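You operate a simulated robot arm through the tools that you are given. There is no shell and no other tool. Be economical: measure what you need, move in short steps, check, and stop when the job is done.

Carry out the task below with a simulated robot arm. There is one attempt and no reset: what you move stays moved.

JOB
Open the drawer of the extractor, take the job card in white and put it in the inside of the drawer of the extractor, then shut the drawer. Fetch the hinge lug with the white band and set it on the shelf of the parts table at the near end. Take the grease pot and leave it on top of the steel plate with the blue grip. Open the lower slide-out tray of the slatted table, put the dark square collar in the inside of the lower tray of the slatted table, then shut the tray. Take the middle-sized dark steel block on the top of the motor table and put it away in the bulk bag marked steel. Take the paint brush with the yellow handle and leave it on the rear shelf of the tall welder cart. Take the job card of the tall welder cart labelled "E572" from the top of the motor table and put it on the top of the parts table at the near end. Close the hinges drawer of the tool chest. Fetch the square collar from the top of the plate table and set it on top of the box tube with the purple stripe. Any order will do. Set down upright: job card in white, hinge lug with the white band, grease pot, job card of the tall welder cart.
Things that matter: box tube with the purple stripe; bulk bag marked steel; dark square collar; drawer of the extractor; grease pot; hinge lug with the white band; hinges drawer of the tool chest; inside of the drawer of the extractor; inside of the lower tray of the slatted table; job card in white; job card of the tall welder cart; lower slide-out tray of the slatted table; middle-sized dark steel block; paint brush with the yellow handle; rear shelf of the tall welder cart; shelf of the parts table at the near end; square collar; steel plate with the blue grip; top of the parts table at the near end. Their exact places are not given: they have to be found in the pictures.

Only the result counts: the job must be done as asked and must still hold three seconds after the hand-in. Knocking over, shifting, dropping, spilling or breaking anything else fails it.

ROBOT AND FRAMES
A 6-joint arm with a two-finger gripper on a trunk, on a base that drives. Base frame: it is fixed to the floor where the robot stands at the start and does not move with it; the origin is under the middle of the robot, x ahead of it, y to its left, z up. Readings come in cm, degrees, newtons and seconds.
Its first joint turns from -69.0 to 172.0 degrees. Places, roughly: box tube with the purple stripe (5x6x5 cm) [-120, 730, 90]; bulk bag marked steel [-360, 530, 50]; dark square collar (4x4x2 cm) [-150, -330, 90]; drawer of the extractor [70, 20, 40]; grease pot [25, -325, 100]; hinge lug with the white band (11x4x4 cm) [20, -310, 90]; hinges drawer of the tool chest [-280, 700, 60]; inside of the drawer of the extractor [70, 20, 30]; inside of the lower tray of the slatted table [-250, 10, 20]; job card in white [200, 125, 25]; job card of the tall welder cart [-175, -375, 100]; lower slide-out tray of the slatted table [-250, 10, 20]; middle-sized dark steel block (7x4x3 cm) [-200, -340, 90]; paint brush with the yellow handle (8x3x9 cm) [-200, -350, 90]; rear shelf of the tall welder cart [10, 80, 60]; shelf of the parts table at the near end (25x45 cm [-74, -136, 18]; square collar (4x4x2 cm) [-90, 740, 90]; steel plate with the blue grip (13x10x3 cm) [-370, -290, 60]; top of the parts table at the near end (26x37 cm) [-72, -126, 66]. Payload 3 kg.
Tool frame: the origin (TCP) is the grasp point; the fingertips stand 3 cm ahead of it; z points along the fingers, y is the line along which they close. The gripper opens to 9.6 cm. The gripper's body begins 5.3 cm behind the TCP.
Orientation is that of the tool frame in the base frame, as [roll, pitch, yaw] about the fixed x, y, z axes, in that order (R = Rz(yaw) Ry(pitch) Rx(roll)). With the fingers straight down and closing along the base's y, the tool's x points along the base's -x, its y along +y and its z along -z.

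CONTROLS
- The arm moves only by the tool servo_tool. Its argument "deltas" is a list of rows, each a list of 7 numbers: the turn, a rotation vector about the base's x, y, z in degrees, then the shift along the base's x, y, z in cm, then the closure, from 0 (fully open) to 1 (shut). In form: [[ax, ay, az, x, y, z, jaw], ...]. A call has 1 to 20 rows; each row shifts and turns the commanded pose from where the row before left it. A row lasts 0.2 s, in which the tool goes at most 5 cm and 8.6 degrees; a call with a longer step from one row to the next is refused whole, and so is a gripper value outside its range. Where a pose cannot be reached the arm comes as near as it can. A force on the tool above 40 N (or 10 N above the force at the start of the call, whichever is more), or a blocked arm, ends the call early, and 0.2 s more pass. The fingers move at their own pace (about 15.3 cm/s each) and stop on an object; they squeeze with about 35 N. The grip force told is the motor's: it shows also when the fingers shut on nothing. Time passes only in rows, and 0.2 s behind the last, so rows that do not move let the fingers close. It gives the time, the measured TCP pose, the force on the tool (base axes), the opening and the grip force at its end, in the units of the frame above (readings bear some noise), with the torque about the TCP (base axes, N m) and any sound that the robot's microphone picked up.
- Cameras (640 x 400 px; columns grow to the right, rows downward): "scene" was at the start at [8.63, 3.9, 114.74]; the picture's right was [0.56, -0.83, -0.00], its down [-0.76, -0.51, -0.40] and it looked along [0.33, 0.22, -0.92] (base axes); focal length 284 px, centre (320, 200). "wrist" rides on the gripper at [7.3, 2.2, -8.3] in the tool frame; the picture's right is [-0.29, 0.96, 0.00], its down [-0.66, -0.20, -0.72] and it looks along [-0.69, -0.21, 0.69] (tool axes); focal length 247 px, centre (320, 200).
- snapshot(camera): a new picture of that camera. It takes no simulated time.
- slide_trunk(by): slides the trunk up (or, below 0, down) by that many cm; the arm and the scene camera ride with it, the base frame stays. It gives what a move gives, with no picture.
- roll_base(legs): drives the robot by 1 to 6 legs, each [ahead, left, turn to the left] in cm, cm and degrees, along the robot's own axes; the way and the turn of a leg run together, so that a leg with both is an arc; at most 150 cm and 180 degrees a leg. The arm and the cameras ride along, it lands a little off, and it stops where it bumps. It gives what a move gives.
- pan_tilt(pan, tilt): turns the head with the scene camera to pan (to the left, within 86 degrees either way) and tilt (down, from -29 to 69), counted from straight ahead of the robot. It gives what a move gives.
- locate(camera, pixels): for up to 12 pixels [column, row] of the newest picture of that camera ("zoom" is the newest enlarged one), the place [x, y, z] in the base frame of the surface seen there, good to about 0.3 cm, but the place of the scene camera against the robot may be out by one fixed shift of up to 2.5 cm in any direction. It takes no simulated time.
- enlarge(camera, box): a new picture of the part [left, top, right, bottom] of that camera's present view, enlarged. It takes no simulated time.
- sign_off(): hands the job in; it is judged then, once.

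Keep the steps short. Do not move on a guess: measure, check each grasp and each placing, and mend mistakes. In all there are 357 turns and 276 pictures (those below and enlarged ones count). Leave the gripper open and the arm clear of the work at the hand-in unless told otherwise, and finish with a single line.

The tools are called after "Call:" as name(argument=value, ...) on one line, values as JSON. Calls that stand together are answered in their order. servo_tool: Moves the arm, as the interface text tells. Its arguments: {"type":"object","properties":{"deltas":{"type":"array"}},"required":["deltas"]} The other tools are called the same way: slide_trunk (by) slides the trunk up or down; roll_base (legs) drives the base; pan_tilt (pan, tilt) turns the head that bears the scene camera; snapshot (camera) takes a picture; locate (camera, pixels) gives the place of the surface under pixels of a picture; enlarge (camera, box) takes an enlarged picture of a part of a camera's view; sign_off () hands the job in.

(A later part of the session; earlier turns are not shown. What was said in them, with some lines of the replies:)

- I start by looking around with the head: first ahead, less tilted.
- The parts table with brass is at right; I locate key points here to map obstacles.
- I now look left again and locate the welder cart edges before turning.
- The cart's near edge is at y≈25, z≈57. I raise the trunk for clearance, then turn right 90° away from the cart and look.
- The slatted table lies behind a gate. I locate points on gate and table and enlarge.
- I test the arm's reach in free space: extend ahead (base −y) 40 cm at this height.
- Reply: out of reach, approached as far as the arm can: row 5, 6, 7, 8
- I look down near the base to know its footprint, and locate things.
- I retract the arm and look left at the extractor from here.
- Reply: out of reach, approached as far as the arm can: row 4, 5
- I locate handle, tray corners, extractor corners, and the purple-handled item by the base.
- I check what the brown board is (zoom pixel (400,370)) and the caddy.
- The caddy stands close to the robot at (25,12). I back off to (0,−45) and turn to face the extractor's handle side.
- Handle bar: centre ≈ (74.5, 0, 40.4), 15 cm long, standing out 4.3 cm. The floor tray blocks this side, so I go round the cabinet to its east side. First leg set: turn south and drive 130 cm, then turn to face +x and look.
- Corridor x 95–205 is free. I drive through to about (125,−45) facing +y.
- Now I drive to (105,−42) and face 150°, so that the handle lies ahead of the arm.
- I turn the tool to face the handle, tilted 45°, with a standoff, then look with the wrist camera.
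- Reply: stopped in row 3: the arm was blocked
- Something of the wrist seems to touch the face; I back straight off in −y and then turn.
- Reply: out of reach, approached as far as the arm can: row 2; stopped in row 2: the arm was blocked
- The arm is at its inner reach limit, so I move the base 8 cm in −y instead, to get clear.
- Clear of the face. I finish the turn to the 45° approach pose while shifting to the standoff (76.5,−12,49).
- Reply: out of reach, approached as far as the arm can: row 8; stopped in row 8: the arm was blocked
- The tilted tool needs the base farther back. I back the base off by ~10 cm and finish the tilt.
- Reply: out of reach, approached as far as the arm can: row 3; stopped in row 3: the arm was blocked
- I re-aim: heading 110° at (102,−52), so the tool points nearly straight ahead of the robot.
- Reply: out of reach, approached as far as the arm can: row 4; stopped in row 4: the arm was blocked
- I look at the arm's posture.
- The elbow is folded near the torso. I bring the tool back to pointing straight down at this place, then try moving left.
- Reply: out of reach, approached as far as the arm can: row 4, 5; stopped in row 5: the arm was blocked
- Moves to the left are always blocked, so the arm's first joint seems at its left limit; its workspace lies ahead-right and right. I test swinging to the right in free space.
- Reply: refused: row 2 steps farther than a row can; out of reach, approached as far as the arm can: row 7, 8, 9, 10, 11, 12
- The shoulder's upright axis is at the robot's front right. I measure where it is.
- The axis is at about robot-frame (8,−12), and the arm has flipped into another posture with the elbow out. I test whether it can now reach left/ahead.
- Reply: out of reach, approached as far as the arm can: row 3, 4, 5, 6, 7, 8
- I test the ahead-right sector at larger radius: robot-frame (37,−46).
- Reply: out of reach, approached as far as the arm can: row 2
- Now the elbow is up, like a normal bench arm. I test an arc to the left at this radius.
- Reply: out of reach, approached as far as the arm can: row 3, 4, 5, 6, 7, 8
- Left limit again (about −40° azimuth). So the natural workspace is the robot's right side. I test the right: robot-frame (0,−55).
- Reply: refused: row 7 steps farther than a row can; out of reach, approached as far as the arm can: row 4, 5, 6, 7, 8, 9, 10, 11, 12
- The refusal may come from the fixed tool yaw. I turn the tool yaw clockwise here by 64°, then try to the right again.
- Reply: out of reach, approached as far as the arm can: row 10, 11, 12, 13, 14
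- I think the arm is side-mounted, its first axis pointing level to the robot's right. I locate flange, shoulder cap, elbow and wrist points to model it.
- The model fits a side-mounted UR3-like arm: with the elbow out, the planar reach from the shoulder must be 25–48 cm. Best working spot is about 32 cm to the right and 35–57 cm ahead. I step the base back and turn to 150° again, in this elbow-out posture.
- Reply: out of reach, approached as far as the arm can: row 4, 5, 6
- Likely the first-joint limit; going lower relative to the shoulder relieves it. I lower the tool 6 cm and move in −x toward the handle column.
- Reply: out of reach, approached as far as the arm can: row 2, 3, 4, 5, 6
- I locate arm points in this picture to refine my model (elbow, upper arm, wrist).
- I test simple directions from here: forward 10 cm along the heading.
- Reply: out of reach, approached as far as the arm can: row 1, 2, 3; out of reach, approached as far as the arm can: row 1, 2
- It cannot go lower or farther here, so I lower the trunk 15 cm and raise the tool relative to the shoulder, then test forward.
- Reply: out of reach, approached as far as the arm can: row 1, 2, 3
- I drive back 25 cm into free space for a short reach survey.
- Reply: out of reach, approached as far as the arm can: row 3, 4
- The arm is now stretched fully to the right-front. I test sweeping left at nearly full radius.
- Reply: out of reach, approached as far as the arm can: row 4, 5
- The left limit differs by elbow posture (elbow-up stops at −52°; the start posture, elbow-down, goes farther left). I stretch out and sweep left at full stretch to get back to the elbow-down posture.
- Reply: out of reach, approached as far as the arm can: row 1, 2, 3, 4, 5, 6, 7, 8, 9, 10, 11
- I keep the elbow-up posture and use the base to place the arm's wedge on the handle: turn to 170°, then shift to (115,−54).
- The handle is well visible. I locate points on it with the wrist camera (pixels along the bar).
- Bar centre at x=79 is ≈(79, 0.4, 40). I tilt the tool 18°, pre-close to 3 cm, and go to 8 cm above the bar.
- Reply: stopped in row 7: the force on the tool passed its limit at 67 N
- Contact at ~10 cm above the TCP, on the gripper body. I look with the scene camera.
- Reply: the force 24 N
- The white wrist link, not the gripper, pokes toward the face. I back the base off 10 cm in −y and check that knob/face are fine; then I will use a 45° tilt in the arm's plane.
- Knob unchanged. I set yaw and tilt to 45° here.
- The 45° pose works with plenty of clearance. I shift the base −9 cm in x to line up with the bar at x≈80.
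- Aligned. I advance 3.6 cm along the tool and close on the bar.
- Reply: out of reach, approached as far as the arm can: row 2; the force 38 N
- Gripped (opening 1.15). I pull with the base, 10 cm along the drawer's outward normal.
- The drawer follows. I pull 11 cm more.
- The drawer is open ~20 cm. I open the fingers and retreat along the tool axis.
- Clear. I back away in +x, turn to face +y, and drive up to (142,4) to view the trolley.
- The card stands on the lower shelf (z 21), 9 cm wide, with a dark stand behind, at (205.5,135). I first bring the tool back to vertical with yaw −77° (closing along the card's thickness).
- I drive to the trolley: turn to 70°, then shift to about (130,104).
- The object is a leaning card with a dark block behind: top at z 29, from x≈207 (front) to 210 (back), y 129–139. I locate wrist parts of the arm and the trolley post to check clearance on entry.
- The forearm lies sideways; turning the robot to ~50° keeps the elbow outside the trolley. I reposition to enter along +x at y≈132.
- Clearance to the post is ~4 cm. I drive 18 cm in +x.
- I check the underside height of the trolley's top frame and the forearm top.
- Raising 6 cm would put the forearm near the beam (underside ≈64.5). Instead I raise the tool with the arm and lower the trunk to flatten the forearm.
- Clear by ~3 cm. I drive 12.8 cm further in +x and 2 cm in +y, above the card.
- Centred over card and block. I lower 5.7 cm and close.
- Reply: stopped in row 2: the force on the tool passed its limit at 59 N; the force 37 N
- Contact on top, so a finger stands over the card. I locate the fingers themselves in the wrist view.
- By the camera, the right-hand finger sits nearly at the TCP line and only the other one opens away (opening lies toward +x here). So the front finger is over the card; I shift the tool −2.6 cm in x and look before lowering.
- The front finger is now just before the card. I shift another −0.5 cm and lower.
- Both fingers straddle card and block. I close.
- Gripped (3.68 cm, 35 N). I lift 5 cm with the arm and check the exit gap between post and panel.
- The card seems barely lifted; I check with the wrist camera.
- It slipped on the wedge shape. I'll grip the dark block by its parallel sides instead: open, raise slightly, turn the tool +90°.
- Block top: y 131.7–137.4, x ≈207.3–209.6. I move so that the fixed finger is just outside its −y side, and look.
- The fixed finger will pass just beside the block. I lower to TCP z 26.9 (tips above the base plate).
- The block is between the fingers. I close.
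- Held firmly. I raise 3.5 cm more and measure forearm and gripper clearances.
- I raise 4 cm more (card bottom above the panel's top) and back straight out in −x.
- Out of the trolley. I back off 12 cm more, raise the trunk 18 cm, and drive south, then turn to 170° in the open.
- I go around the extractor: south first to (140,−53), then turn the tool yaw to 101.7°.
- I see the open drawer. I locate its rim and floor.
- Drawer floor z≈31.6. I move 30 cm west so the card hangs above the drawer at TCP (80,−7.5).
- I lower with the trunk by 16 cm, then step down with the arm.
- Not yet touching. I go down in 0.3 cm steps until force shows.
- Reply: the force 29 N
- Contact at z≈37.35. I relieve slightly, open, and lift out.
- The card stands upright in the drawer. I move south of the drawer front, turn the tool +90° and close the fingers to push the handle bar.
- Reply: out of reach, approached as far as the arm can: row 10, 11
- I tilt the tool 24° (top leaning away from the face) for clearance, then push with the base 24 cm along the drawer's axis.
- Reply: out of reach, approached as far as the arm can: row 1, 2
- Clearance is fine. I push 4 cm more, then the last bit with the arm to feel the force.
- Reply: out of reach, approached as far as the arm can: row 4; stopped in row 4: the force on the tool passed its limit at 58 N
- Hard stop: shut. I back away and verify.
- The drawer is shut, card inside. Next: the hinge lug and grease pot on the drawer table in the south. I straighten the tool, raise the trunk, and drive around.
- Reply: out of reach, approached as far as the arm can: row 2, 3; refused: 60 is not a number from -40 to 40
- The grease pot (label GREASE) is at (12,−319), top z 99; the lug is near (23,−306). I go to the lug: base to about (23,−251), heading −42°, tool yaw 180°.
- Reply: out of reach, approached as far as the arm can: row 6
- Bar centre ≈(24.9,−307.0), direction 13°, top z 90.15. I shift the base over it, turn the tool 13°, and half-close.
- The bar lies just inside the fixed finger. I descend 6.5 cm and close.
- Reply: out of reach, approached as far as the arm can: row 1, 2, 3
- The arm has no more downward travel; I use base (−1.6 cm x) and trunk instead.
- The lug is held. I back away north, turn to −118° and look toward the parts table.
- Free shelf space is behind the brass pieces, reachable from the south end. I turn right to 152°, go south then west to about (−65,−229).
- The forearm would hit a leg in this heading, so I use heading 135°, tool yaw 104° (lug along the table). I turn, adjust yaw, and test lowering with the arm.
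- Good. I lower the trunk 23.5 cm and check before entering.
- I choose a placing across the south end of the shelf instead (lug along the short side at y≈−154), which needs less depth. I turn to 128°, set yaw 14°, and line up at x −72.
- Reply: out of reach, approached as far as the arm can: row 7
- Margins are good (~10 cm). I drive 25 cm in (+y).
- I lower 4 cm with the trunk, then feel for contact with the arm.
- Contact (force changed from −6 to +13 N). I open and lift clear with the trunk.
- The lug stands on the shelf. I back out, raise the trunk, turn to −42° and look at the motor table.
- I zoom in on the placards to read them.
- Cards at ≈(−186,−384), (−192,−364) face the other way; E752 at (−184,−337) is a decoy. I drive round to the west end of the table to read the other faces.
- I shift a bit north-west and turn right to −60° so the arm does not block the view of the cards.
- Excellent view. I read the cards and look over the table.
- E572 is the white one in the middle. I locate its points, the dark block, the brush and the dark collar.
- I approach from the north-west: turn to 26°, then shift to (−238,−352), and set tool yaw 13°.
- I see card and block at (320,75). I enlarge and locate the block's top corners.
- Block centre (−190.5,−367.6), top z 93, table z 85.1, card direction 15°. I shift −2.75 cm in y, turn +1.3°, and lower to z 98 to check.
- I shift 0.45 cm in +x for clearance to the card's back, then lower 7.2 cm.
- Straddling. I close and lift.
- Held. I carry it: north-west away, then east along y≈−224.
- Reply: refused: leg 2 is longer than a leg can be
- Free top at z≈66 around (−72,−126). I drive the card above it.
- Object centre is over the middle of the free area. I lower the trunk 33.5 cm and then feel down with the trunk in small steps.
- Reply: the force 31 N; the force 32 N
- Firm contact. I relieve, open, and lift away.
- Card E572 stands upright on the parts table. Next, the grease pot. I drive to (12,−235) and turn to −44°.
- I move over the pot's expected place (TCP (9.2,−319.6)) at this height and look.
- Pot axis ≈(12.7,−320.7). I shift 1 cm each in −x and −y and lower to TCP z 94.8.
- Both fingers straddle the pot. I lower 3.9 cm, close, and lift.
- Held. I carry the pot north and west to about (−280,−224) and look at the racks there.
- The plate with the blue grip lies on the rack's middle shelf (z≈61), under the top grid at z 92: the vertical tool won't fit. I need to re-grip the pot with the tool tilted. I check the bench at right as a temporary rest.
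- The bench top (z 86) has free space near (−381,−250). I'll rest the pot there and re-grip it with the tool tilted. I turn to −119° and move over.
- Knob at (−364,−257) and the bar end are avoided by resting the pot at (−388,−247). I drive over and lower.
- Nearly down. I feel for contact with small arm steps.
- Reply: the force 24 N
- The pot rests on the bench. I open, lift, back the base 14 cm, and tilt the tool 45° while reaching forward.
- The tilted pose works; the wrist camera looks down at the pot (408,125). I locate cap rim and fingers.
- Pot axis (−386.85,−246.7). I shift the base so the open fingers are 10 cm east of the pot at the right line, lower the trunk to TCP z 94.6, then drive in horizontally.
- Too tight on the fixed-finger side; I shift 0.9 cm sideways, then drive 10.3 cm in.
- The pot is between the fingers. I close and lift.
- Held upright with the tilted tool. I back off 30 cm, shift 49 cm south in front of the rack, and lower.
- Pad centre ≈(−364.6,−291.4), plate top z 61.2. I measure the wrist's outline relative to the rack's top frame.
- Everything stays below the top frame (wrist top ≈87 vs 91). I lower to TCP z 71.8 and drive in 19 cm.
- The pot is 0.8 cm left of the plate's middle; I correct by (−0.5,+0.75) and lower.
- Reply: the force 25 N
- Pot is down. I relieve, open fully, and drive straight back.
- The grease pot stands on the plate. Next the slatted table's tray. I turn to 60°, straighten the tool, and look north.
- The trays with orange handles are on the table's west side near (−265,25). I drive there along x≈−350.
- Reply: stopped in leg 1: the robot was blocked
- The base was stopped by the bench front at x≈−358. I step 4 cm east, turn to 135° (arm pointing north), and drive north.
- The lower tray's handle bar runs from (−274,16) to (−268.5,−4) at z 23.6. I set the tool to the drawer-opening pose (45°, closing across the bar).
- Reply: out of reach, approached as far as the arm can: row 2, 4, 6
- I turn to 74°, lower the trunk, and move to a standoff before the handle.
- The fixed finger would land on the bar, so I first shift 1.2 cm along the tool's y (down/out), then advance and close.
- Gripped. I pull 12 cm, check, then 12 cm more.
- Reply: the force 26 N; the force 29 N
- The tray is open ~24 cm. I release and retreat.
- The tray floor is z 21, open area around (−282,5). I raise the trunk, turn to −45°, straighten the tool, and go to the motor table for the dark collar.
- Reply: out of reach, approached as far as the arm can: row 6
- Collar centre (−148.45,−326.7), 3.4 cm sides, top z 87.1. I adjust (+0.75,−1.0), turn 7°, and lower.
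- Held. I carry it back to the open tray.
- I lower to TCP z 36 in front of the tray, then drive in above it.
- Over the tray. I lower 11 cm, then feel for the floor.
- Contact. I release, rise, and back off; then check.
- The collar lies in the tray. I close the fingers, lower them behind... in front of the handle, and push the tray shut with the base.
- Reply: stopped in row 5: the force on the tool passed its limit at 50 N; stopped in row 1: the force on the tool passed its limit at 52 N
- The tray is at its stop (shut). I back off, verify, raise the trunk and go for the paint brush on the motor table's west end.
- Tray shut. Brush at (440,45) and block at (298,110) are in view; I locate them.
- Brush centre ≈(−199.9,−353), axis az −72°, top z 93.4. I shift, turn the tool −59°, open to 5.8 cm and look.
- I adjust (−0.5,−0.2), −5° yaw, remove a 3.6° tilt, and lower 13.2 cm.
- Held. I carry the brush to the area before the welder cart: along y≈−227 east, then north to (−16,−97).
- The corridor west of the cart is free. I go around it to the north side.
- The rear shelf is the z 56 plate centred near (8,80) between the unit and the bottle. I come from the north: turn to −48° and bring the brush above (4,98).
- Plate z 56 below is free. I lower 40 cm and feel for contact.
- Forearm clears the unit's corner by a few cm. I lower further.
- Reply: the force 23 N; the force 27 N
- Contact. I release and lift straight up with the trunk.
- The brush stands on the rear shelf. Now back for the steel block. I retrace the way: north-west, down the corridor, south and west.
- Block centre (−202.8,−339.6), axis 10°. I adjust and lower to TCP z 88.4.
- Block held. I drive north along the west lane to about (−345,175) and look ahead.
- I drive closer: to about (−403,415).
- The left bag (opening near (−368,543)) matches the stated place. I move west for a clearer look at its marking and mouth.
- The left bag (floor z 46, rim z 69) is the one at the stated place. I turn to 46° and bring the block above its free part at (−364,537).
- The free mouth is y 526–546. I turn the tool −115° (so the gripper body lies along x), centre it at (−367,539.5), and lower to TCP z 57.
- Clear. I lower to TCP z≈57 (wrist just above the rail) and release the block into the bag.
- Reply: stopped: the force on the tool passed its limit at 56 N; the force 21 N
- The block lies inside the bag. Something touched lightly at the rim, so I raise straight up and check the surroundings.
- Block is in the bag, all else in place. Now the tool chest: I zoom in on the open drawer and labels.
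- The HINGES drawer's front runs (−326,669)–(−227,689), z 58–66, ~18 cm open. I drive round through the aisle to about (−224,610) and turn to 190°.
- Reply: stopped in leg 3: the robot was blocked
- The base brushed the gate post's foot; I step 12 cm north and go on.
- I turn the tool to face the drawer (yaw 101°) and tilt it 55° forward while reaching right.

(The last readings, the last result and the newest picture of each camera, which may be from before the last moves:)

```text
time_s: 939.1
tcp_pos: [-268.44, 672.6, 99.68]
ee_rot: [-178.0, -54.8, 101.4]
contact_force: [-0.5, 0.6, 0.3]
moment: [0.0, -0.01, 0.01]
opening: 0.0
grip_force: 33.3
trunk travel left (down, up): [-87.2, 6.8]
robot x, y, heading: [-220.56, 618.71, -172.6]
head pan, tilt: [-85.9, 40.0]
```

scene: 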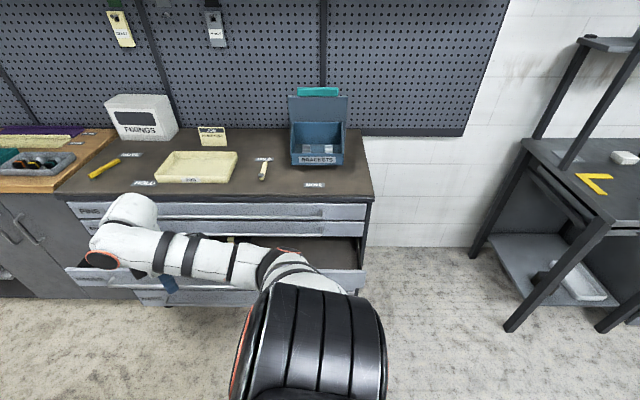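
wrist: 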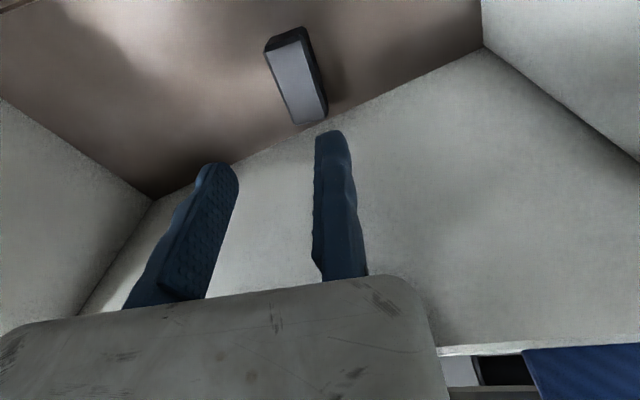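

Call:
roll_base(legs=[[2.6, 8.5, 0]])

Call:
slide_trunk(by=-35.2)

Call:
snapshot(camera="wrist")

Call:
snapshot(camera="scene")

```text
time_s: 940.2
tcp_pos: [-269.76, 663.94, 99.57]
ee_rot: [-177.9, -54.8, 101.2]
contact_force: [-0.1, -0.6, 0.3]
moment: [0.03, -0.02, 0.03]
opening: 0.0
grip_force: 33.5
trunk travel left (down, up): [-87.2, 6.8]
robot x, y, heading: [-222.35, 610.51, -172.5]
head pan, tilt: [-85.9, 40.0]
```

```text
time_s: 943.7
tcp_pos: [-269.75, 663.87, 64.26]
ee_rot: [-177.8, -54.6, 101.2]
contact_force: [0.5, 0.4, -0.1]
moment: [0.03, 0.01, 0.0]
opening: 0.0
grip_force: 32.9
trunk travel left (down, up): [-52.0, 42.0]
robot x, y, heading: [-222.31, 609.87, -172.5]
head pan, tilt: [-85.9, 40.0]
```

```text
59 pictures are left
```

wrist: 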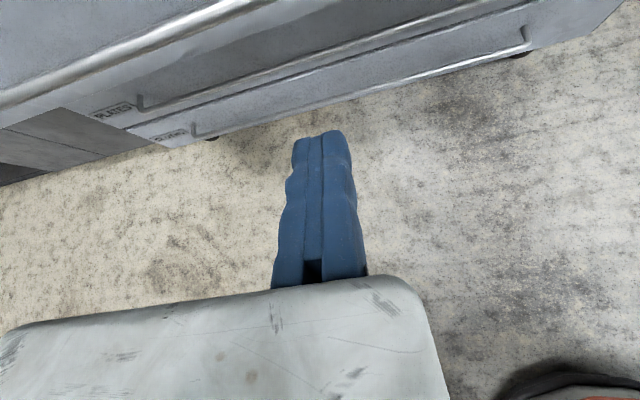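

```text
58 pictures are left
```

scene: 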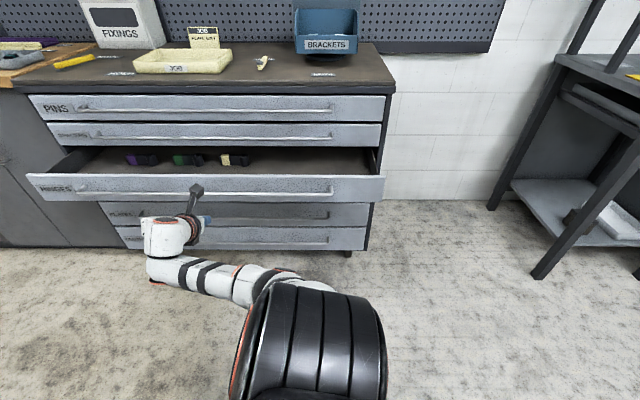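

Call:
locate(camera="scene", pixels=[[250, 193], [250, 182], [250, 200], [130, 193], [340, 200], [200, 137], [200, 108], [250, 215], [300, 240]])

Call:
locate(camera="wrist", pixels=[[200, 40], [300, 15], [250, 15], [350, 10]])

```text
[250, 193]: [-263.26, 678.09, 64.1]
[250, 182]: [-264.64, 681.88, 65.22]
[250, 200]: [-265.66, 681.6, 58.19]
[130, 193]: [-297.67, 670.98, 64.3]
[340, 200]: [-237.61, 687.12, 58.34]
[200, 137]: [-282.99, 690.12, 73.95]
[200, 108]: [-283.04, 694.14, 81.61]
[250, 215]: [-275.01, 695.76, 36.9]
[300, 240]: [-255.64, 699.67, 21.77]
```

```text
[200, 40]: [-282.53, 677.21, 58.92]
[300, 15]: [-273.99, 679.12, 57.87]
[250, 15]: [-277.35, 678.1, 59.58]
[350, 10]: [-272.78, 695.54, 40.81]
```

Bar at z 64.1; the drawer is 16 cm open. I raise 1.2 cm so the tips meet the bar, then push 23 cm with the base.

Call:
slide_trunk(by=1.2)

Call:
roll_base(legs=[[1.6, -22.9, 0]])

Call:
snapshot(camera="scene")

```text
time_s: 944.3
tcp_pos: [-269.63, 663.74, 65.7]
ee_rot: [-177.9, -54.7, 101.2]
contact_force: [0.7, -0.3, -0.6]
moment: [0.0, 0.0, 0.0]
opening: 0.0
grip_force: 32.8
trunk travel left (down, up): [-53.2, 40.8]
robot x, y, heading: [-222.56, 609.88, -172.5]
head pan, tilt: [-85.9, 40.0]
```

```text
time_s: 946.0
tcp_pos: [-274.23, 686.36, 65.47]
ee_rot: [-177.9, -54.6, 101.3]
contact_force: [-0.7, 0.6, 0.2]
moment: [-0.02, -0.01, 0.01]
opening: 0.0
grip_force: 33.1
trunk travel left (down, up): [-53.2, 40.8]
robot x, y, heading: [-226.92, 632.45, -172.6]
head pan, tilt: [-85.9, 40.0]
```

```text
57 pictures are left
```

scene: 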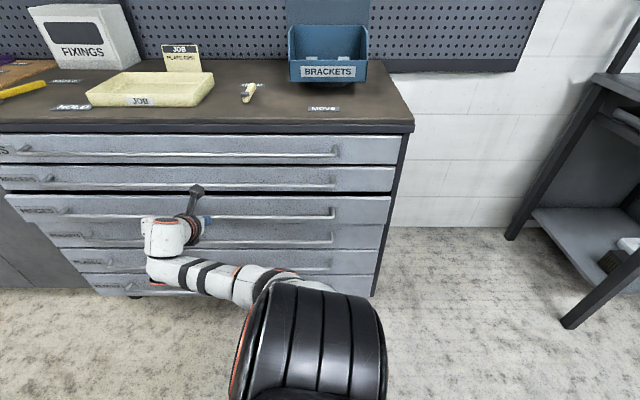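

Almost shut. I finish with small arm pushes until it stops.

Call:
servo_tool(deltas=[[0, 0, 0, -0.1, 0.6, 0, 1], [0, 0, 0, -0.1, 0.6, 0, 1], [0, 0, 0, -0.1, 0.6, 0, 1], [0, 0, 0, -0.1, 0.6, 0, 1], [0, 0, 0, -0.1, 0.6, 0, 1], [0, 0, 0, -0.1, 0.6, 0, 1], [0, 0, 0, 0, 0, 0, 1]])

Call:
snapshot(camera="scene")

```text
time_s: 947.2
tcp_pos: [-274.5, 688.4, 65.87]
ee_rot: [-177.5, -54.5, 101.2]
contact_force: [8.7, -19.0, 13.9]
moment: [-0.05, -0.22, -0.34]
opening: 0.0
grip_force: 32.6
trunk travel left (down, up): [-53.2, 40.8]
robot x, y, heading: [-226.97, 632.11, -172.4]
head pan, tilt: [-85.9, 40.0]
stopped in row 5: the force on the tool passed its limit at 45 N (the readings are from after the stop); the commanded pose is now the measured one
```

```text
56 pictures are left
```

scene: 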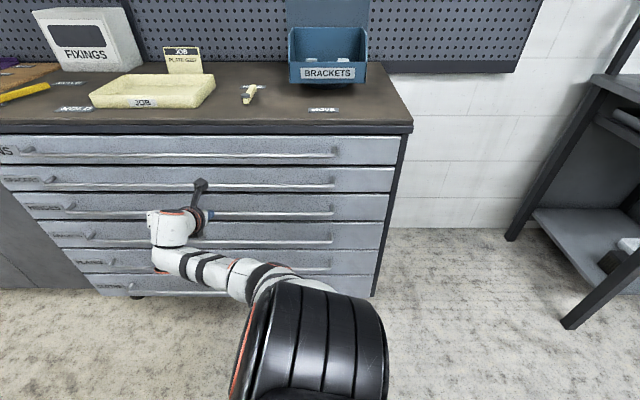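

The HINGES drawer is flush. I back off, straighten the tool, raise the trunk, and turn toward the plate table in the north-east.

Call:
roll_base(legs=[[-1, 16, 0]])

Call:
slide_trunk(by=39)

Call:
servo_tool(deltas=[[-7.7, -1.56, 0, 0.35, -2.4, 0, 0.4], [-7.7, -1.56, 0, 0.35, -2.4, 0, 0.4], [-7.7, -1.56, 0, 0.35, -2.4, 0, 0.4], [-7.7, -1.56, 0, 0.35, -2.4, 0, 0.4], [-7.7, -1.56, 0, 0.35, -2.4, 0, 0.4], [-7.7, -1.56, 0, 0.35, -2.4, 0, 0.4], [-7.7, -1.56, 0, 0.35, -2.4, 0, 0.4], [0, 0, 0, 0, 0, 0, 0.4]])

Call:
roll_base(legs=[[0, 0, -128]])

Call:
pan_tilt(pan=-15, tilt=25)

Call:
snapshot(camera="scene")

```text
time_s: 948.6
tcp_pos: [-271.51, 672.86, 65.25]
ee_rot: [-178.0, -54.4, 101.2]
contact_force: [0.7, 0.0, 0.4]
moment: [0.02, 0.04, 0.0]
opening: 0.02
grip_force: 32.8
trunk travel left (down, up): [-53.2, 40.8]
robot x, y, heading: [-223.85, 616.9, -172.3]
head pan, tilt: [-85.9, 40.0]
```

```text
time_s: 952.4
tcp_pos: [-271.52, 672.84, 104.33]
ee_rot: [-178.0, -54.1, 101.3]
contact_force: [-0.3, -0.2, 0.9]
moment: [-0.01, 0.01, -0.02]
opening: 0.02
grip_force: 32.7
trunk travel left (down, up): [-92.2, 1.8]
robot x, y, heading: [-223.79, 616.66, -172.6]
head pan, tilt: [-85.9, 40.0]
```

```text
time_s: 954.2
tcp_pos: [-268.99, 655.94, 104.38]
ee_rot: [-178.2, 0.8, 101.5]
contact_force: [-0.3, -0.4, -0.1]
moment: [0.0, -0.01, -0.04]
opening: 5.76
grip_force: 0.0
trunk travel left (down, up): [-92.2, 1.8]
robot x, y, heading: [-223.48, 616.68, -172.6]
head pan, tilt: [-85.9, 40.0]
```

```text
time_s: 959.9
tcp_pos: [-164.57, 628.45, 104.33]
ee_rot: [-178.2, 0.7, -26.2]
contact_force: [-0.3, -0.4, 0.2]
moment: [-0.01, 0.01, 0.02]
opening: 5.73
grip_force: 0.0
trunk travel left (down, up): [-92.2, 1.8]
robot x, y, heading: [-223.6, 616.84, 60.0]
head pan, tilt: [-85.9, 40.0]
```

```text
time_s: 961.3
tcp_pos: [-164.61, 628.64, 104.36]
ee_rot: [-178.1, 0.7, -26.2]
contact_force: [1.2, 0.1, 0.1]
moment: [-0.01, 0.01, -0.01]
opening: 5.75
grip_force: 0.2
trunk travel left (down, up): [-92.2, 1.8]
robot x, y, heading: [-223.93, 616.75, 60.4]
head pan, tilt: [-15.0, 25.0]
```

```text
55 pictures are left
```

scene: 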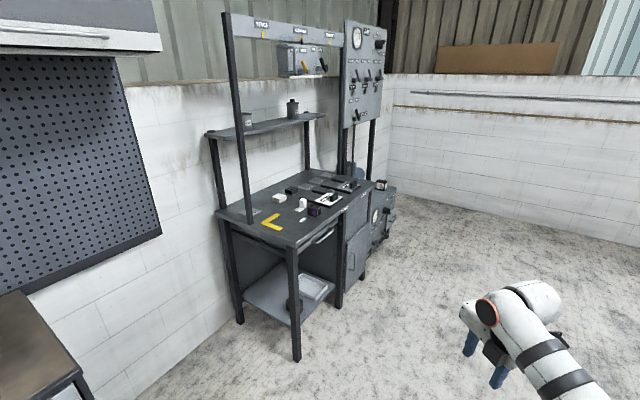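

Call:
enlarge(camera="scene", box=[210, 140, 400, 260])

Call:
locate(camera="zoom", pixels=[[340, 235], [235, 190], [270, 165], [400, 200], [310, 205], [490, 145], [60, 235], [280, 330], [550, 140], [130, 120], [320, 265], [210, 255]])

```text
3.33 times, centred on (305, 200) of scene
```

zoom: 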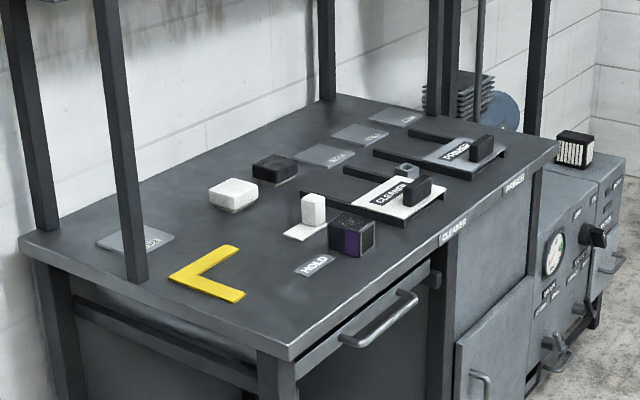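

```text
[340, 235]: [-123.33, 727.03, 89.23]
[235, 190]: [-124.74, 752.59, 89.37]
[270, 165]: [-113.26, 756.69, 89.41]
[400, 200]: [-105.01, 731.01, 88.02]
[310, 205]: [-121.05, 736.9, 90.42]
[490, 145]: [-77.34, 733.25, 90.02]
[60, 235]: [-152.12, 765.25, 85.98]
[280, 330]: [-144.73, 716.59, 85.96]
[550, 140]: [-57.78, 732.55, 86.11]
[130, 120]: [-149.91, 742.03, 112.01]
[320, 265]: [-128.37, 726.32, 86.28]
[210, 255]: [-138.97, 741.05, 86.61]
```

Call:
enlarge(camera="scene", box=[290, 175, 370, 225])

Call:
locate(camera="zoom", pixels=[[408, 108], [395, 115], [425, 115], [400, 125], [200, 250], [160, 215], [230, 220], [205, 290], [240, 265], [170, 270], [430, 165], [300, 180]])

```text
8.00 times, centred on (330, 200) of scene
```

zoom: 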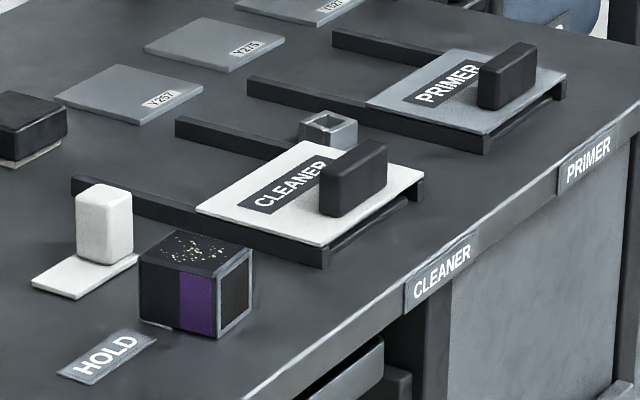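

```text
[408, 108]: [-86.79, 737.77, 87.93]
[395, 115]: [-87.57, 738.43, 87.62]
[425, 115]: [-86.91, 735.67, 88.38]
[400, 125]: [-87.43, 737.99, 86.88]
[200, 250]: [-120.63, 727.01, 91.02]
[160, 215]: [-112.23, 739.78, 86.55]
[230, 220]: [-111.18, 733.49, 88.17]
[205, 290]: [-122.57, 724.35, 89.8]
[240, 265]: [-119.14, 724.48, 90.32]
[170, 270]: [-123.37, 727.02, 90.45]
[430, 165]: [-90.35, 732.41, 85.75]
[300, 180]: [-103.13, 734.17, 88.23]
```

Call:
locate(camera="zoom", pixels=[[330, 112], [303, 122], [355, 122], [335, 135], [328, 122], [310, 140], [350, 140], [250, 140], [370, 180], [140, 262], [252, 258], [190, 232]])

```text
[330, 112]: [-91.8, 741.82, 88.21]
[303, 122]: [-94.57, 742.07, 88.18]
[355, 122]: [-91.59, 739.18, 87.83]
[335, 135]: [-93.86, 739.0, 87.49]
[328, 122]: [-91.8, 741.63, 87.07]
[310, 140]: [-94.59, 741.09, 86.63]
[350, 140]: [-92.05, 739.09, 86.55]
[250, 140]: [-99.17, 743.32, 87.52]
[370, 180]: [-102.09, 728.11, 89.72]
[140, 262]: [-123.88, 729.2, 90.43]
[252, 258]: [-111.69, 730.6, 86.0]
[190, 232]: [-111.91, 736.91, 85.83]
```

Call:
locate(camera="scene", pixels=[[260, 130], [322, 117], [212, 137], [240, 200], [308, 165], [345, 100], [230, 20], [372, 150], [300, 120], [350, 170]])

```text
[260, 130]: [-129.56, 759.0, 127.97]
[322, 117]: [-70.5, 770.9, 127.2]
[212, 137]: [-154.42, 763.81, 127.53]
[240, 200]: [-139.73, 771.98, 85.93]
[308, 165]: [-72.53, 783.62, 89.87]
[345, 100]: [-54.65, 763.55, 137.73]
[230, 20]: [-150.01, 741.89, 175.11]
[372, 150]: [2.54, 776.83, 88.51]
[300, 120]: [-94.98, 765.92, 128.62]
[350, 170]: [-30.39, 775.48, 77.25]
```

Collar at ≈(−92.8,740.5), z 86–88; tube top z 91 at ≈(−121,727). I drive in front of the table and bring the tool above the collar.

Call:
roll_base(legs=[[74, -118, 0], [0, 0, 86], [-45, -40, 0]])

```text
time_s: 974.8
tcp_pos: [-32.19, 687.01, 104.37]
ee_rot: [-178.0, 0.7, 57.8]
contact_force: [-0.4, 0.4, 0.8]
moment: [0.0, 0.02, 0.02]
opening: 5.75
grip_force: 0.0
trunk travel left (down, up): [-92.2, 1.8]
robot x, y, heading: [-25.86, 626.92, 143.9]
head pan, tilt: [-15.0, 25.0]
```

Call:
roll_base(legs=[[79.3, -5.3, 0]])

Call:
servo_tool(deltas=[[0, 0, 8, 0, 0, 0, 0.3], [0, 0, 8, 0, 0, 0, 0.3], [0, 0, 8, 0, 0, 0, 0.3], [0, 0, 8, 0, 0, 0, 0.3], [0, 0, 8, 0, 0, 0, 0.3], [0, 0, 0, 0, 0, 0, 0.3]])

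Call:
snapshot(camera="wrist")

```text
time_s: 979.1
tcp_pos: [-94.13, 738.36, 104.32]
ee_rot: [-178.1, 0.8, 58.2]
contact_force: [0.3, 0.8, -0.3]
moment: [-0.03, -0.01, -0.01]
opening: 5.77
grip_force: 0.0
trunk travel left (down, up): [-92.2, 1.8]
robot x, y, heading: [-88.06, 678.73, 144.1]
head pan, tilt: [-15.0, 25.0]
```

```text
time_s: 980.5
tcp_pos: [-94.3, 738.61, 104.36]
ee_rot: [-178.1, 0.8, 98.2]
contact_force: [0.4, -0.1, -0.1]
moment: [-0.03, 0.02, 0.01]
opening: 6.73
grip_force: 0.0
trunk travel left (down, up): [-92.2, 1.8]
robot x, y, heading: [-88.19, 678.58, 144.3]
head pan, tilt: [-15.0, 25.0]
```

```text
52 pictures are left
```

wrist: 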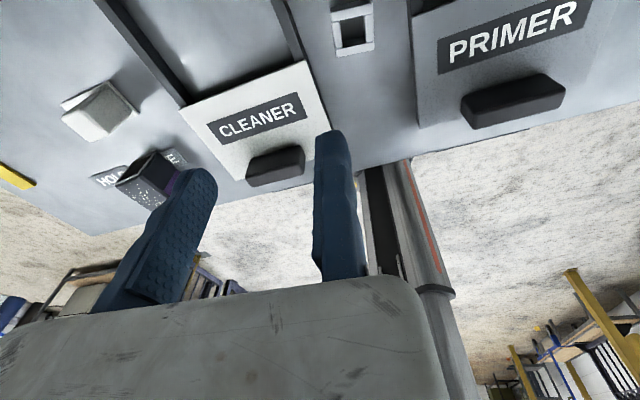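

Call:
enlarge(camera="wrist", box=[260, 0, 440, 110])

Call:
locate(camera="wrist", pixels=[[333, 20], [371, 8], [374, 42], [336, 52], [303, 40], [325, 85], [352, 30], [412, 40], [300, 20], [345, 70], [320, 145], [215, 185]])

```text
3.56 times, centred on (350, 55) of wrist
```

zoom: 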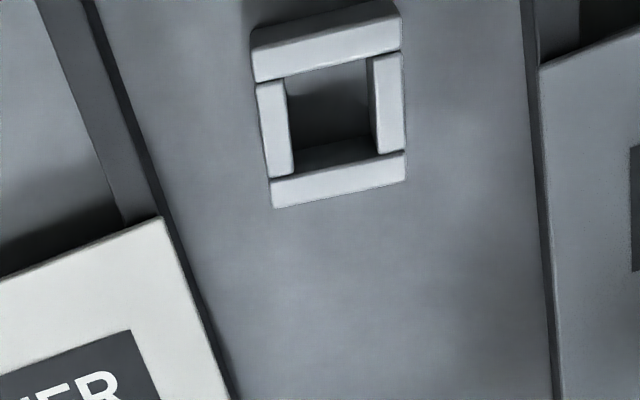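

```text
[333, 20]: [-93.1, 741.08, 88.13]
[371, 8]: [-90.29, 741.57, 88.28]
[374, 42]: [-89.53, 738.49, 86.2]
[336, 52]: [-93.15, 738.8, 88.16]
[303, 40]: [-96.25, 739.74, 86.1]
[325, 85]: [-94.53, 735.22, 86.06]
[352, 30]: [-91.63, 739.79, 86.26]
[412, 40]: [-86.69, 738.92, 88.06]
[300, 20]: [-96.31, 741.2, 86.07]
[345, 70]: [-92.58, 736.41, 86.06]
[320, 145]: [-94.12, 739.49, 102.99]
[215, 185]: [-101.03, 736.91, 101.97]
```

Collar centre (−91.7,740.0), rails 3 cm away on both sides. I shift to TCP (−89.4,740.4), open to 5.2 cm, and lower in two steps.

Call:
roll_base(legs=[[-2.9, -4.3, 0]])

Call:
servo_tool(deltas=[[0, 0, 1.8, 0, 0, 0, 0.46], [0, 0, 0, 0, 0, 0, 0.46]])

Call:
slide_trunk(by=-10.5)

Call:
snapshot(camera="wrist")

```text
time_s: 981.4
tcp_pos: [-89.75, 740.07, 104.41]
ee_rot: [-178.3, 0.8, 98.0]
contact_force: [-0.6, -0.8, 0.4]
moment: [0.0, -0.03, 0.01]
opening: 6.73
grip_force: 0.0
trunk travel left (down, up): [-92.2, 1.8]
robot x, y, heading: [-83.05, 680.2, 144.4]
head pan, tilt: [-15.0, 25.0]
```

```text
time_s: 982.0
tcp_pos: [-89.54, 740.3, 104.34]
ee_rot: [-178.1, 0.7, 99.9]
contact_force: [-0.2, -0.4, 0.3]
moment: [0.0, 0.03, 0.01]
opening: 5.18
grip_force: 0.0
trunk travel left (down, up): [-92.2, 1.8]
robot x, y, heading: [-83.57, 680.25, 144.1]
head pan, tilt: [-15.0, 25.0]
```

```text
time_s: 983.4
tcp_pos: [-89.47, 740.31, 93.9]
ee_rot: [-178.0, 0.7, 99.9]
contact_force: [0.2, -0.7, -0.3]
moment: [0.01, 0.06, 0.02]
opening: 5.14
grip_force: 0.0
trunk travel left (down, up): [-81.7, 12.3]
robot x, y, heading: [-83.45, 680.14, 144.0]
head pan, tilt: [-15.0, 25.0]
```

```text
50 pictures are left
```

wrist: 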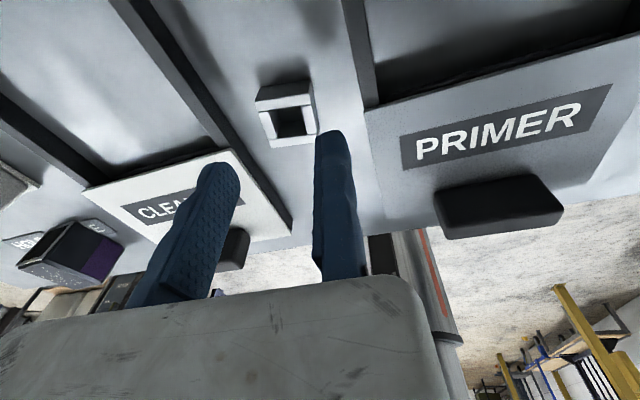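

Call:
servo_tool(deltas=[[0, 0, 0, 0.6, 0.1, 0, 0.44], [0, 0, 0, 0, 0, 0, 0.44]])

Call:
slide_trunk(by=-2.5)

Call:
snapshot(camera="wrist")

```text
time_s: 984.0
tcp_pos: [-88.88, 740.44, 93.86]
ee_rot: [-178.0, 0.7, 99.8]
contact_force: [0.7, 0.1, 0.0]
moment: [0.01, 0.0, -0.01]
opening: 5.39
grip_force: 0.1
trunk travel left (down, up): [-81.7, 12.3]
robot x, y, heading: [-83.54, 680.58, 144.4]
head pan, tilt: [-15.0, 25.0]
```

```text
time_s: 984.7
tcp_pos: [-88.85, 740.32, 91.37]
ee_rot: [-178.0, 0.7, 99.8]
contact_force: [0.3, 0.6, -0.2]
moment: [-0.01, 0.0, 0.0]
opening: 5.38
grip_force: 0.2
trunk travel left (down, up): [-79.2, 14.8]
robot x, y, heading: [-83.47, 679.97, 144.3]
head pan, tilt: [-15.0, 25.0]
```

```text
49 pictures are left
```

wrist: 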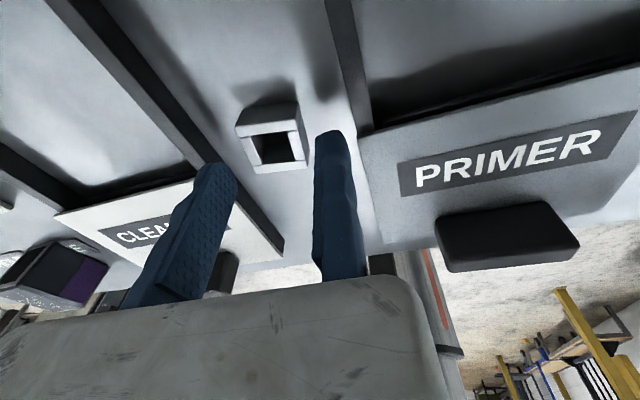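

Call:
servo_tool(deltas=[[0, 0, 0, 0, 0, 0, 0.38], [0, 0, 0, 0, 0, 0, 0.38]])

Call:
slide_trunk(by=-2.1)

Call:
servo_tool(deltas=[[0, 0, 0, 0, 0, 0, 0.5], [0, 0, 0, 0, 0, 0, 0.65], [0, 0, 0, 0, 0, 0, 1], [0, 0, 0, 0, 0, 0, 1], [0, 0, 0, 0, 0, 0, 1]])

Call:
slide_trunk(by=12)

Call:
snapshot(camera="wrist")

```text
time_s: 985.3
tcp_pos: [-88.73, 740.33, 91.34]
ee_rot: [-178.1, 0.7, 99.8]
contact_force: [0.1, -0.5, 0.2]
moment: [-0.01, 0.01, 0.01]
opening: 5.96
grip_force: 0.1
trunk travel left (down, up): [-79.2, 14.8]
robot x, y, heading: [-83.7, 680.68, 144.3]
head pan, tilt: [-15.0, 25.0]
```

```text
time_s: 986.0
tcp_pos: [-88.89, 740.42, 89.16]
ee_rot: [-178.1, 0.6, 99.9]
contact_force: [0.3, 0.0, -0.4]
moment: [0.01, -0.01, -0.02]
opening: 5.96
grip_force: 0.1
trunk travel left (down, up): [-77.1, 16.9]
robot x, y, heading: [-83.26, 680.44, 143.9]
head pan, tilt: [-15.0, 25.0]
```

```text
time_s: 987.2
tcp_pos: [-88.95, 740.31, 89.33]
ee_rot: [-178.1, 0.7, 99.9]
contact_force: [-0.8, 0.0, 0.7]
moment: [-0.01, 0.0, -0.03]
opening: 3.36
grip_force: 34.9
trunk travel left (down, up): [-77.1, 16.9]
robot x, y, heading: [-83.63, 680.44, 144.3]
head pan, tilt: [-15.0, 25.0]
```

```text
time_s: 988.7
tcp_pos: [-88.76, 740.44, 101.17]
ee_rot: [-178.1, 0.9, 99.7]
contact_force: [-0.1, -0.1, -1.1]
moment: [0.0, 0.01, 0.02]
opening: 3.35
grip_force: 34.9
trunk travel left (down, up): [-89.1, 4.9]
robot x, y, heading: [-83.41, 680.16, 144.1]
head pan, tilt: [-15.0, 25.0]
```

```text
48 pictures are left
```

wrist: 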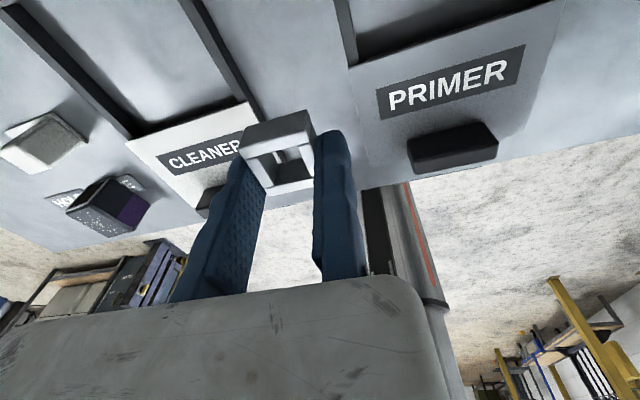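

Held. I locate the tube's top in the wrist view (105,205).

Call:
enlarge(camera="wrist", box=[40, 150, 180, 260])

Call:
locate(camera="wrist", pixels=[[70, 208], [105, 182], [118, 225], [140, 200], [95, 215], [125, 205], [85, 225], [102, 235], [148, 205], [112, 178]])

```text
3.64 times, centred on (110, 205) of wrist
```

zoom: 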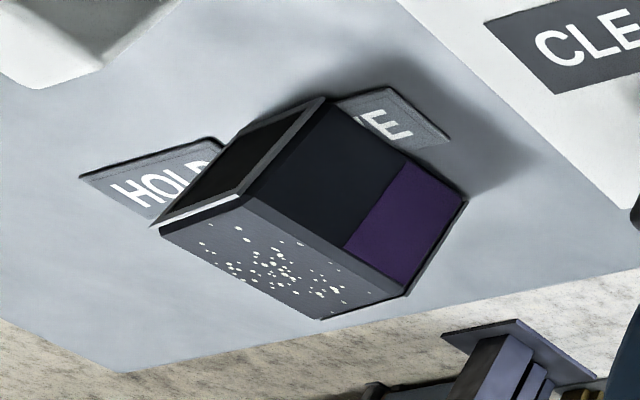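

```text
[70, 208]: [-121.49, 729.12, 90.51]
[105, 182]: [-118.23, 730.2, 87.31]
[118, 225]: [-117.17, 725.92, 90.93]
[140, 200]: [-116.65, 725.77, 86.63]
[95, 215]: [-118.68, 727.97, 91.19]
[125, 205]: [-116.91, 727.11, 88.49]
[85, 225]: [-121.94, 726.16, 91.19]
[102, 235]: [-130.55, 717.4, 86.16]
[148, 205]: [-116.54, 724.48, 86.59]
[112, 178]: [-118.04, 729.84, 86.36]
```

Call:
locate(camera="zoom", pixels=[[168, 230], [243, 210], [398, 290], [322, 314], [285, 265], [200, 220], [350, 255], [250, 290]])

```text
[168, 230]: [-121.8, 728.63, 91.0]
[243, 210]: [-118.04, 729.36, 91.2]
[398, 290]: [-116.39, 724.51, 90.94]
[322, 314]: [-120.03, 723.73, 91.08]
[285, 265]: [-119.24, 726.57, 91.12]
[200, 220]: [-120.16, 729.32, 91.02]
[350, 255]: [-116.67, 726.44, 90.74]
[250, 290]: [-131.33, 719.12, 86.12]
```

Tube top centre (−119.07,726.55), z 91.1. I move the collar above it and check.

Call:
roll_base(legs=[[15.4, 27.9, 0]])

Call:
snapshot(camera="wrist")

```text
time_s: 990.8
tcp_pos: [-117.63, 726.48, 101.22]
ee_rot: [-178.0, 0.9, 99.8]
contact_force: [-0.5, -0.4, -2.3]
moment: [-0.02, -0.02, 0.02]
opening: 3.37
grip_force: 35.0
trunk travel left (down, up): [-89.1, 4.9]
robot x, y, heading: [-112.4, 666.15, 144.4]
head pan, tilt: [-15.0, 25.0]
```

```text
46 pictures are left
```

wrist: 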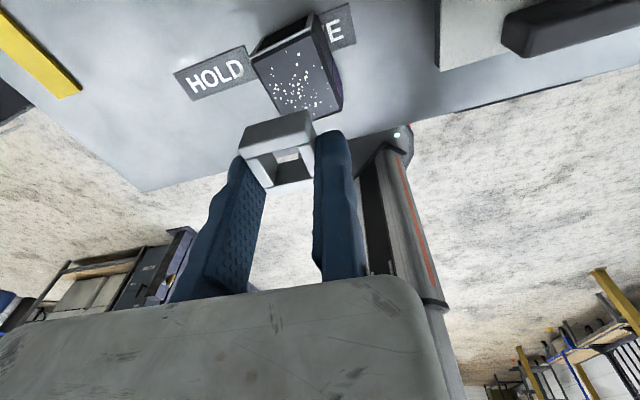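

Call:
locate(camera="wrist", pixels=[[258, 68], [312, 42], [335, 100], [285, 112], [296, 80], [247, 130], [305, 115], [311, 150], [260, 168]])

```text
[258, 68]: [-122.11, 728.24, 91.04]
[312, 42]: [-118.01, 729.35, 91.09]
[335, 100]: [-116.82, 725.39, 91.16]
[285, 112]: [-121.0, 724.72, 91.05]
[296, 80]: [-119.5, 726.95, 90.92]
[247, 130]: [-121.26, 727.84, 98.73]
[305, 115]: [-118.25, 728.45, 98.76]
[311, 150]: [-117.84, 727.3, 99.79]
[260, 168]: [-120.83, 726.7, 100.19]
```

Nearly centred; I shift +0.5 cm in y, lower 6 cm, and feel for contact.

Call:
servo_tool(deltas=[[0, 0, 0, 0.05, 0.5, 0, 1], [0, 0, 0, 0, 0, 0, 1]])

Call:
slide_trunk(by=-5.8)

Call:
snapshot(camera="wrist")

Call:
servo_tool(deltas=[[0, 0, 0, 0, 0, -0.3, 1], [0, 0, 0, 0, 0, -0.3, 1], [0, 0, 0, 0, 0, 0, 1]])

```text
time_s: 991.4
tcp_pos: [-117.71, 726.7, 101.23]
ee_rot: [-178.1, 0.8, 99.7]
contact_force: [-0.4, 0.3, -1.0]
moment: [-0.04, 0.0, 0.0]
opening: 3.34
grip_force: 35.0
trunk travel left (down, up): [-89.1, 4.9]
robot x, y, heading: [-112.37, 666.84, 144.0]
head pan, tilt: [-15.0, 25.0]
```

```text
time_s: 992.4
tcp_pos: [-117.77, 726.81, 95.39]
ee_rot: [-178.2, 0.7, 99.8]
contact_force: [0.1, -0.9, -1.2]
moment: [-0.01, -0.01, 0.01]
opening: 3.37
grip_force: 34.9
trunk travel left (down, up): [-83.3, 10.7]
robot x, y, heading: [-112.1, 665.81, 144.0]
head pan, tilt: [-15.0, 25.0]
```

```text
45 pictures are left
```

wrist: 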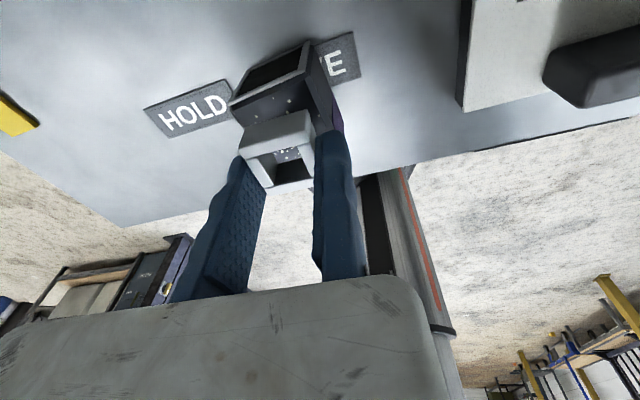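

```text
time_s: 993.2
tcp_pos: [-117.65, 726.86, 94.86]
ee_rot: [-178.1, 0.9, 99.7]
contact_force: [0.5, -0.1, -1.7]
moment: [-0.01, -0.02, 0.03]
opening: 3.36
grip_force: 35.1
trunk travel left (down, up): [-83.3, 10.7]
robot x, y, heading: [-112.27, 666.03, 144.2]
head pan, tilt: [-15.0, 25.0]
```

Call:
enlarge(camera="wrist", box=[210, 30, 360, 200])

Call:
locate(camera="zoom", pixels=[[130, 180], [180, 165], [290, 130], [160, 210], [330, 200], [350, 150], [305, 165], [200, 320], [240, 200]])

```text
2.35 times, centred on (285, 115) of wrist
```

zoom: 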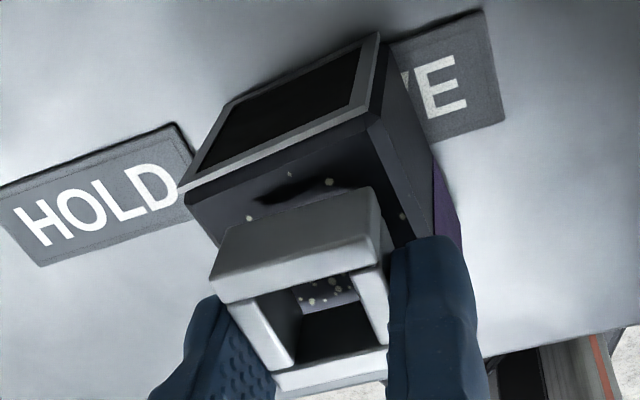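

```text
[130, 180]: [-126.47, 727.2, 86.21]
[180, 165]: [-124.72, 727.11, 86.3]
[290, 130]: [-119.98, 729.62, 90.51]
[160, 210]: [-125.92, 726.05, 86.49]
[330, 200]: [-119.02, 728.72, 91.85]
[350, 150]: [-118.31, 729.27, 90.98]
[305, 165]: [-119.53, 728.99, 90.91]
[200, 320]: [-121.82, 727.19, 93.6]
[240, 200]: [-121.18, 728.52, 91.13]
```

Well centred over the tube. I lower the last bit to contact.

Call:
servo_tool(deltas=[[0, 0, 0, 0, 0, -0.25, 1], [0, 0, 0, 0, 0, -0.2, 1], [0, 0, 0, 0, 0, 0, 1]])

Call:
servo_tool(deltas=[[0, 0, 0, 0, 0, -0.2, 1], [0, 0, 0, 0, 0, 0, 1]])

```text
time_s: 994.0
tcp_pos: [-117.62, 726.73, 94.33]
ee_rot: [-178.1, 0.8, 99.7]
contact_force: [0.7, -0.5, -1.4]
moment: [0.04, -0.01, 0.01]
opening: 3.34
grip_force: 34.7
trunk travel left (down, up): [-83.3, 10.7]
robot x, y, heading: [-112.5, 666.26, 144.2]
head pan, tilt: [-15.0, 25.0]
```

```text
time_s: 994.6
tcp_pos: [-117.79, 726.75, 94.18]
ee_rot: [-178.1, 0.7, 99.6]
contact_force: [0.2, 0.4, 2.8]
moment: [-0.04, -0.02, -0.02]
opening: 3.33
grip_force: 35.1
trunk travel left (down, up): [-83.3, 10.7]
robot x, y, heading: [-112.68, 666.6, 144.1]
head pan, tilt: [-15.0, 25.0]
```

Contact. I open gently and lift straight up.

Call:
servo_tool(deltas=[[0, 0, 0, 0, 0, 0, 0.75], [0, 0, 0, 0, 0, 0, 0.55], [0, 0, 0, 0, 0, 0, 0.45], [0, 0, 0, 0.3, 0.05, 0, 0.42], [0, 0, 0, 0, 0, 0, 0.42]])

Call:
slide_trunk(by=9)

Call:
snapshot(camera="wrist")

```text
time_s: 995.8
tcp_pos: [-117.39, 726.88, 94.1]
ee_rot: [-178.1, 0.8, 99.8]
contact_force: [-0.1, -0.4, -0.4]
moment: [-0.01, 0.0, -0.03]
opening: 5.61
grip_force: 0.1
trunk travel left (down, up): [-83.3, 10.7]
robot x, y, heading: [-112.29, 666.16, 144.0]
head pan, tilt: [-15.0, 25.0]
```

```text
time_s: 997.0
tcp_pos: [-117.42, 726.77, 103.17]
ee_rot: [-178.1, 0.8, 99.7]
contact_force: [0.6, 0.1, -0.2]
moment: [0.0, -0.02, 0.02]
opening: 5.57
grip_force: 0.1
trunk travel left (down, up): [-92.3, 1.7]
robot x, y, heading: [-112.55, 666.57, 144.1]
head pan, tilt: [-15.0, 25.0]
```

```text
43 pictures are left
```

wrist: 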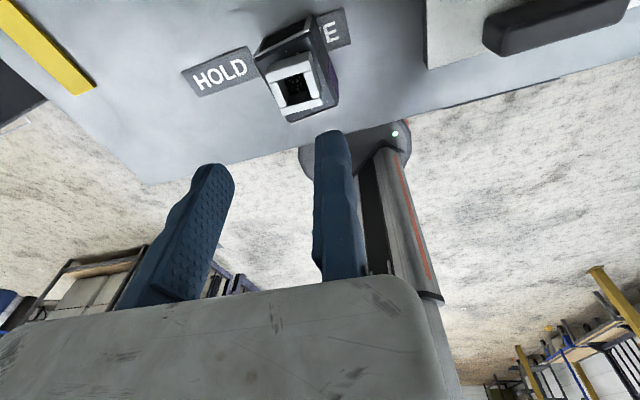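

The collar sits on the tube. I open the gripper fully and back the robot away, then check the scene once more.

Call:
roll_base(legs=[[-30, 42, 0]])

Call:
servo_tool(deltas=[[0, 0, 0, 0, 0, 0, 0], [0, 0, 0, 0, 0, 0, 0]])

Call:
pan_tilt(pan=-40, tilt=30)

Call:
snapshot(camera="scene")

```text
time_s: 1000.1
tcp_pos: [-117.6, 675.12, 103.07]
ee_rot: [-178.1, 0.8, 99.7]
contact_force: [0.6, -0.2, -0.2]
moment: [-0.01, 0.03, 0.02]
opening: 5.55
grip_force: 0.0
trunk travel left (down, up): [-92.3, 1.7]
robot x, y, heading: [-112.93, 614.24, 143.8]
head pan, tilt: [-15.0, 25.0]
```

```text
time_s: 1000.7
tcp_pos: [-117.57, 675.06, 103.15]
ee_rot: [-178.1, 0.7, 99.6]
contact_force: [-0.2, 1.2, 1.1]
moment: [0.0, -0.01, -0.03]
opening: 9.63
grip_force: 0.1
trunk travel left (down, up): [-92.3, 1.7]
robot x, y, heading: [-112.77, 614.57, 143.8]
head pan, tilt: [-15.0, 25.0]
```

```text
time_s: 1001.6
tcp_pos: [-117.57, 674.99, 103.09]
ee_rot: [-178.1, 0.7, 99.6]
contact_force: [-0.3, -0.6, -0.3]
moment: [0.02, 0.0, 0.01]
opening: 9.6
grip_force: 0.1
trunk travel left (down, up): [-92.3, 1.7]
robot x, y, heading: [-112.93, 614.17, 143.8]
head pan, tilt: [-40.0, 30.0]
```

```text
42 pictures are left
```

scene: 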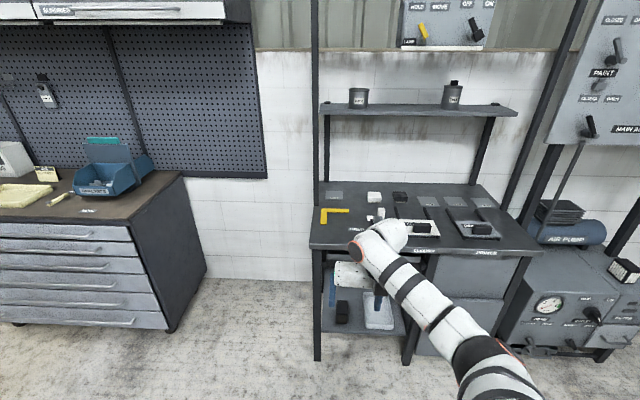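

The hinges drawer is flush with the chest, the collar is on the tube and the arm is clear. I hand the job in.

Call:
sign_off()

```text
The job is handed in.
```

All nine parts of the job were carried out and handed in; the base was stopped twice by contact (a bench front and a gate post) and the gripper touched the bulk bag's rim once, with nothing seen to have moved.
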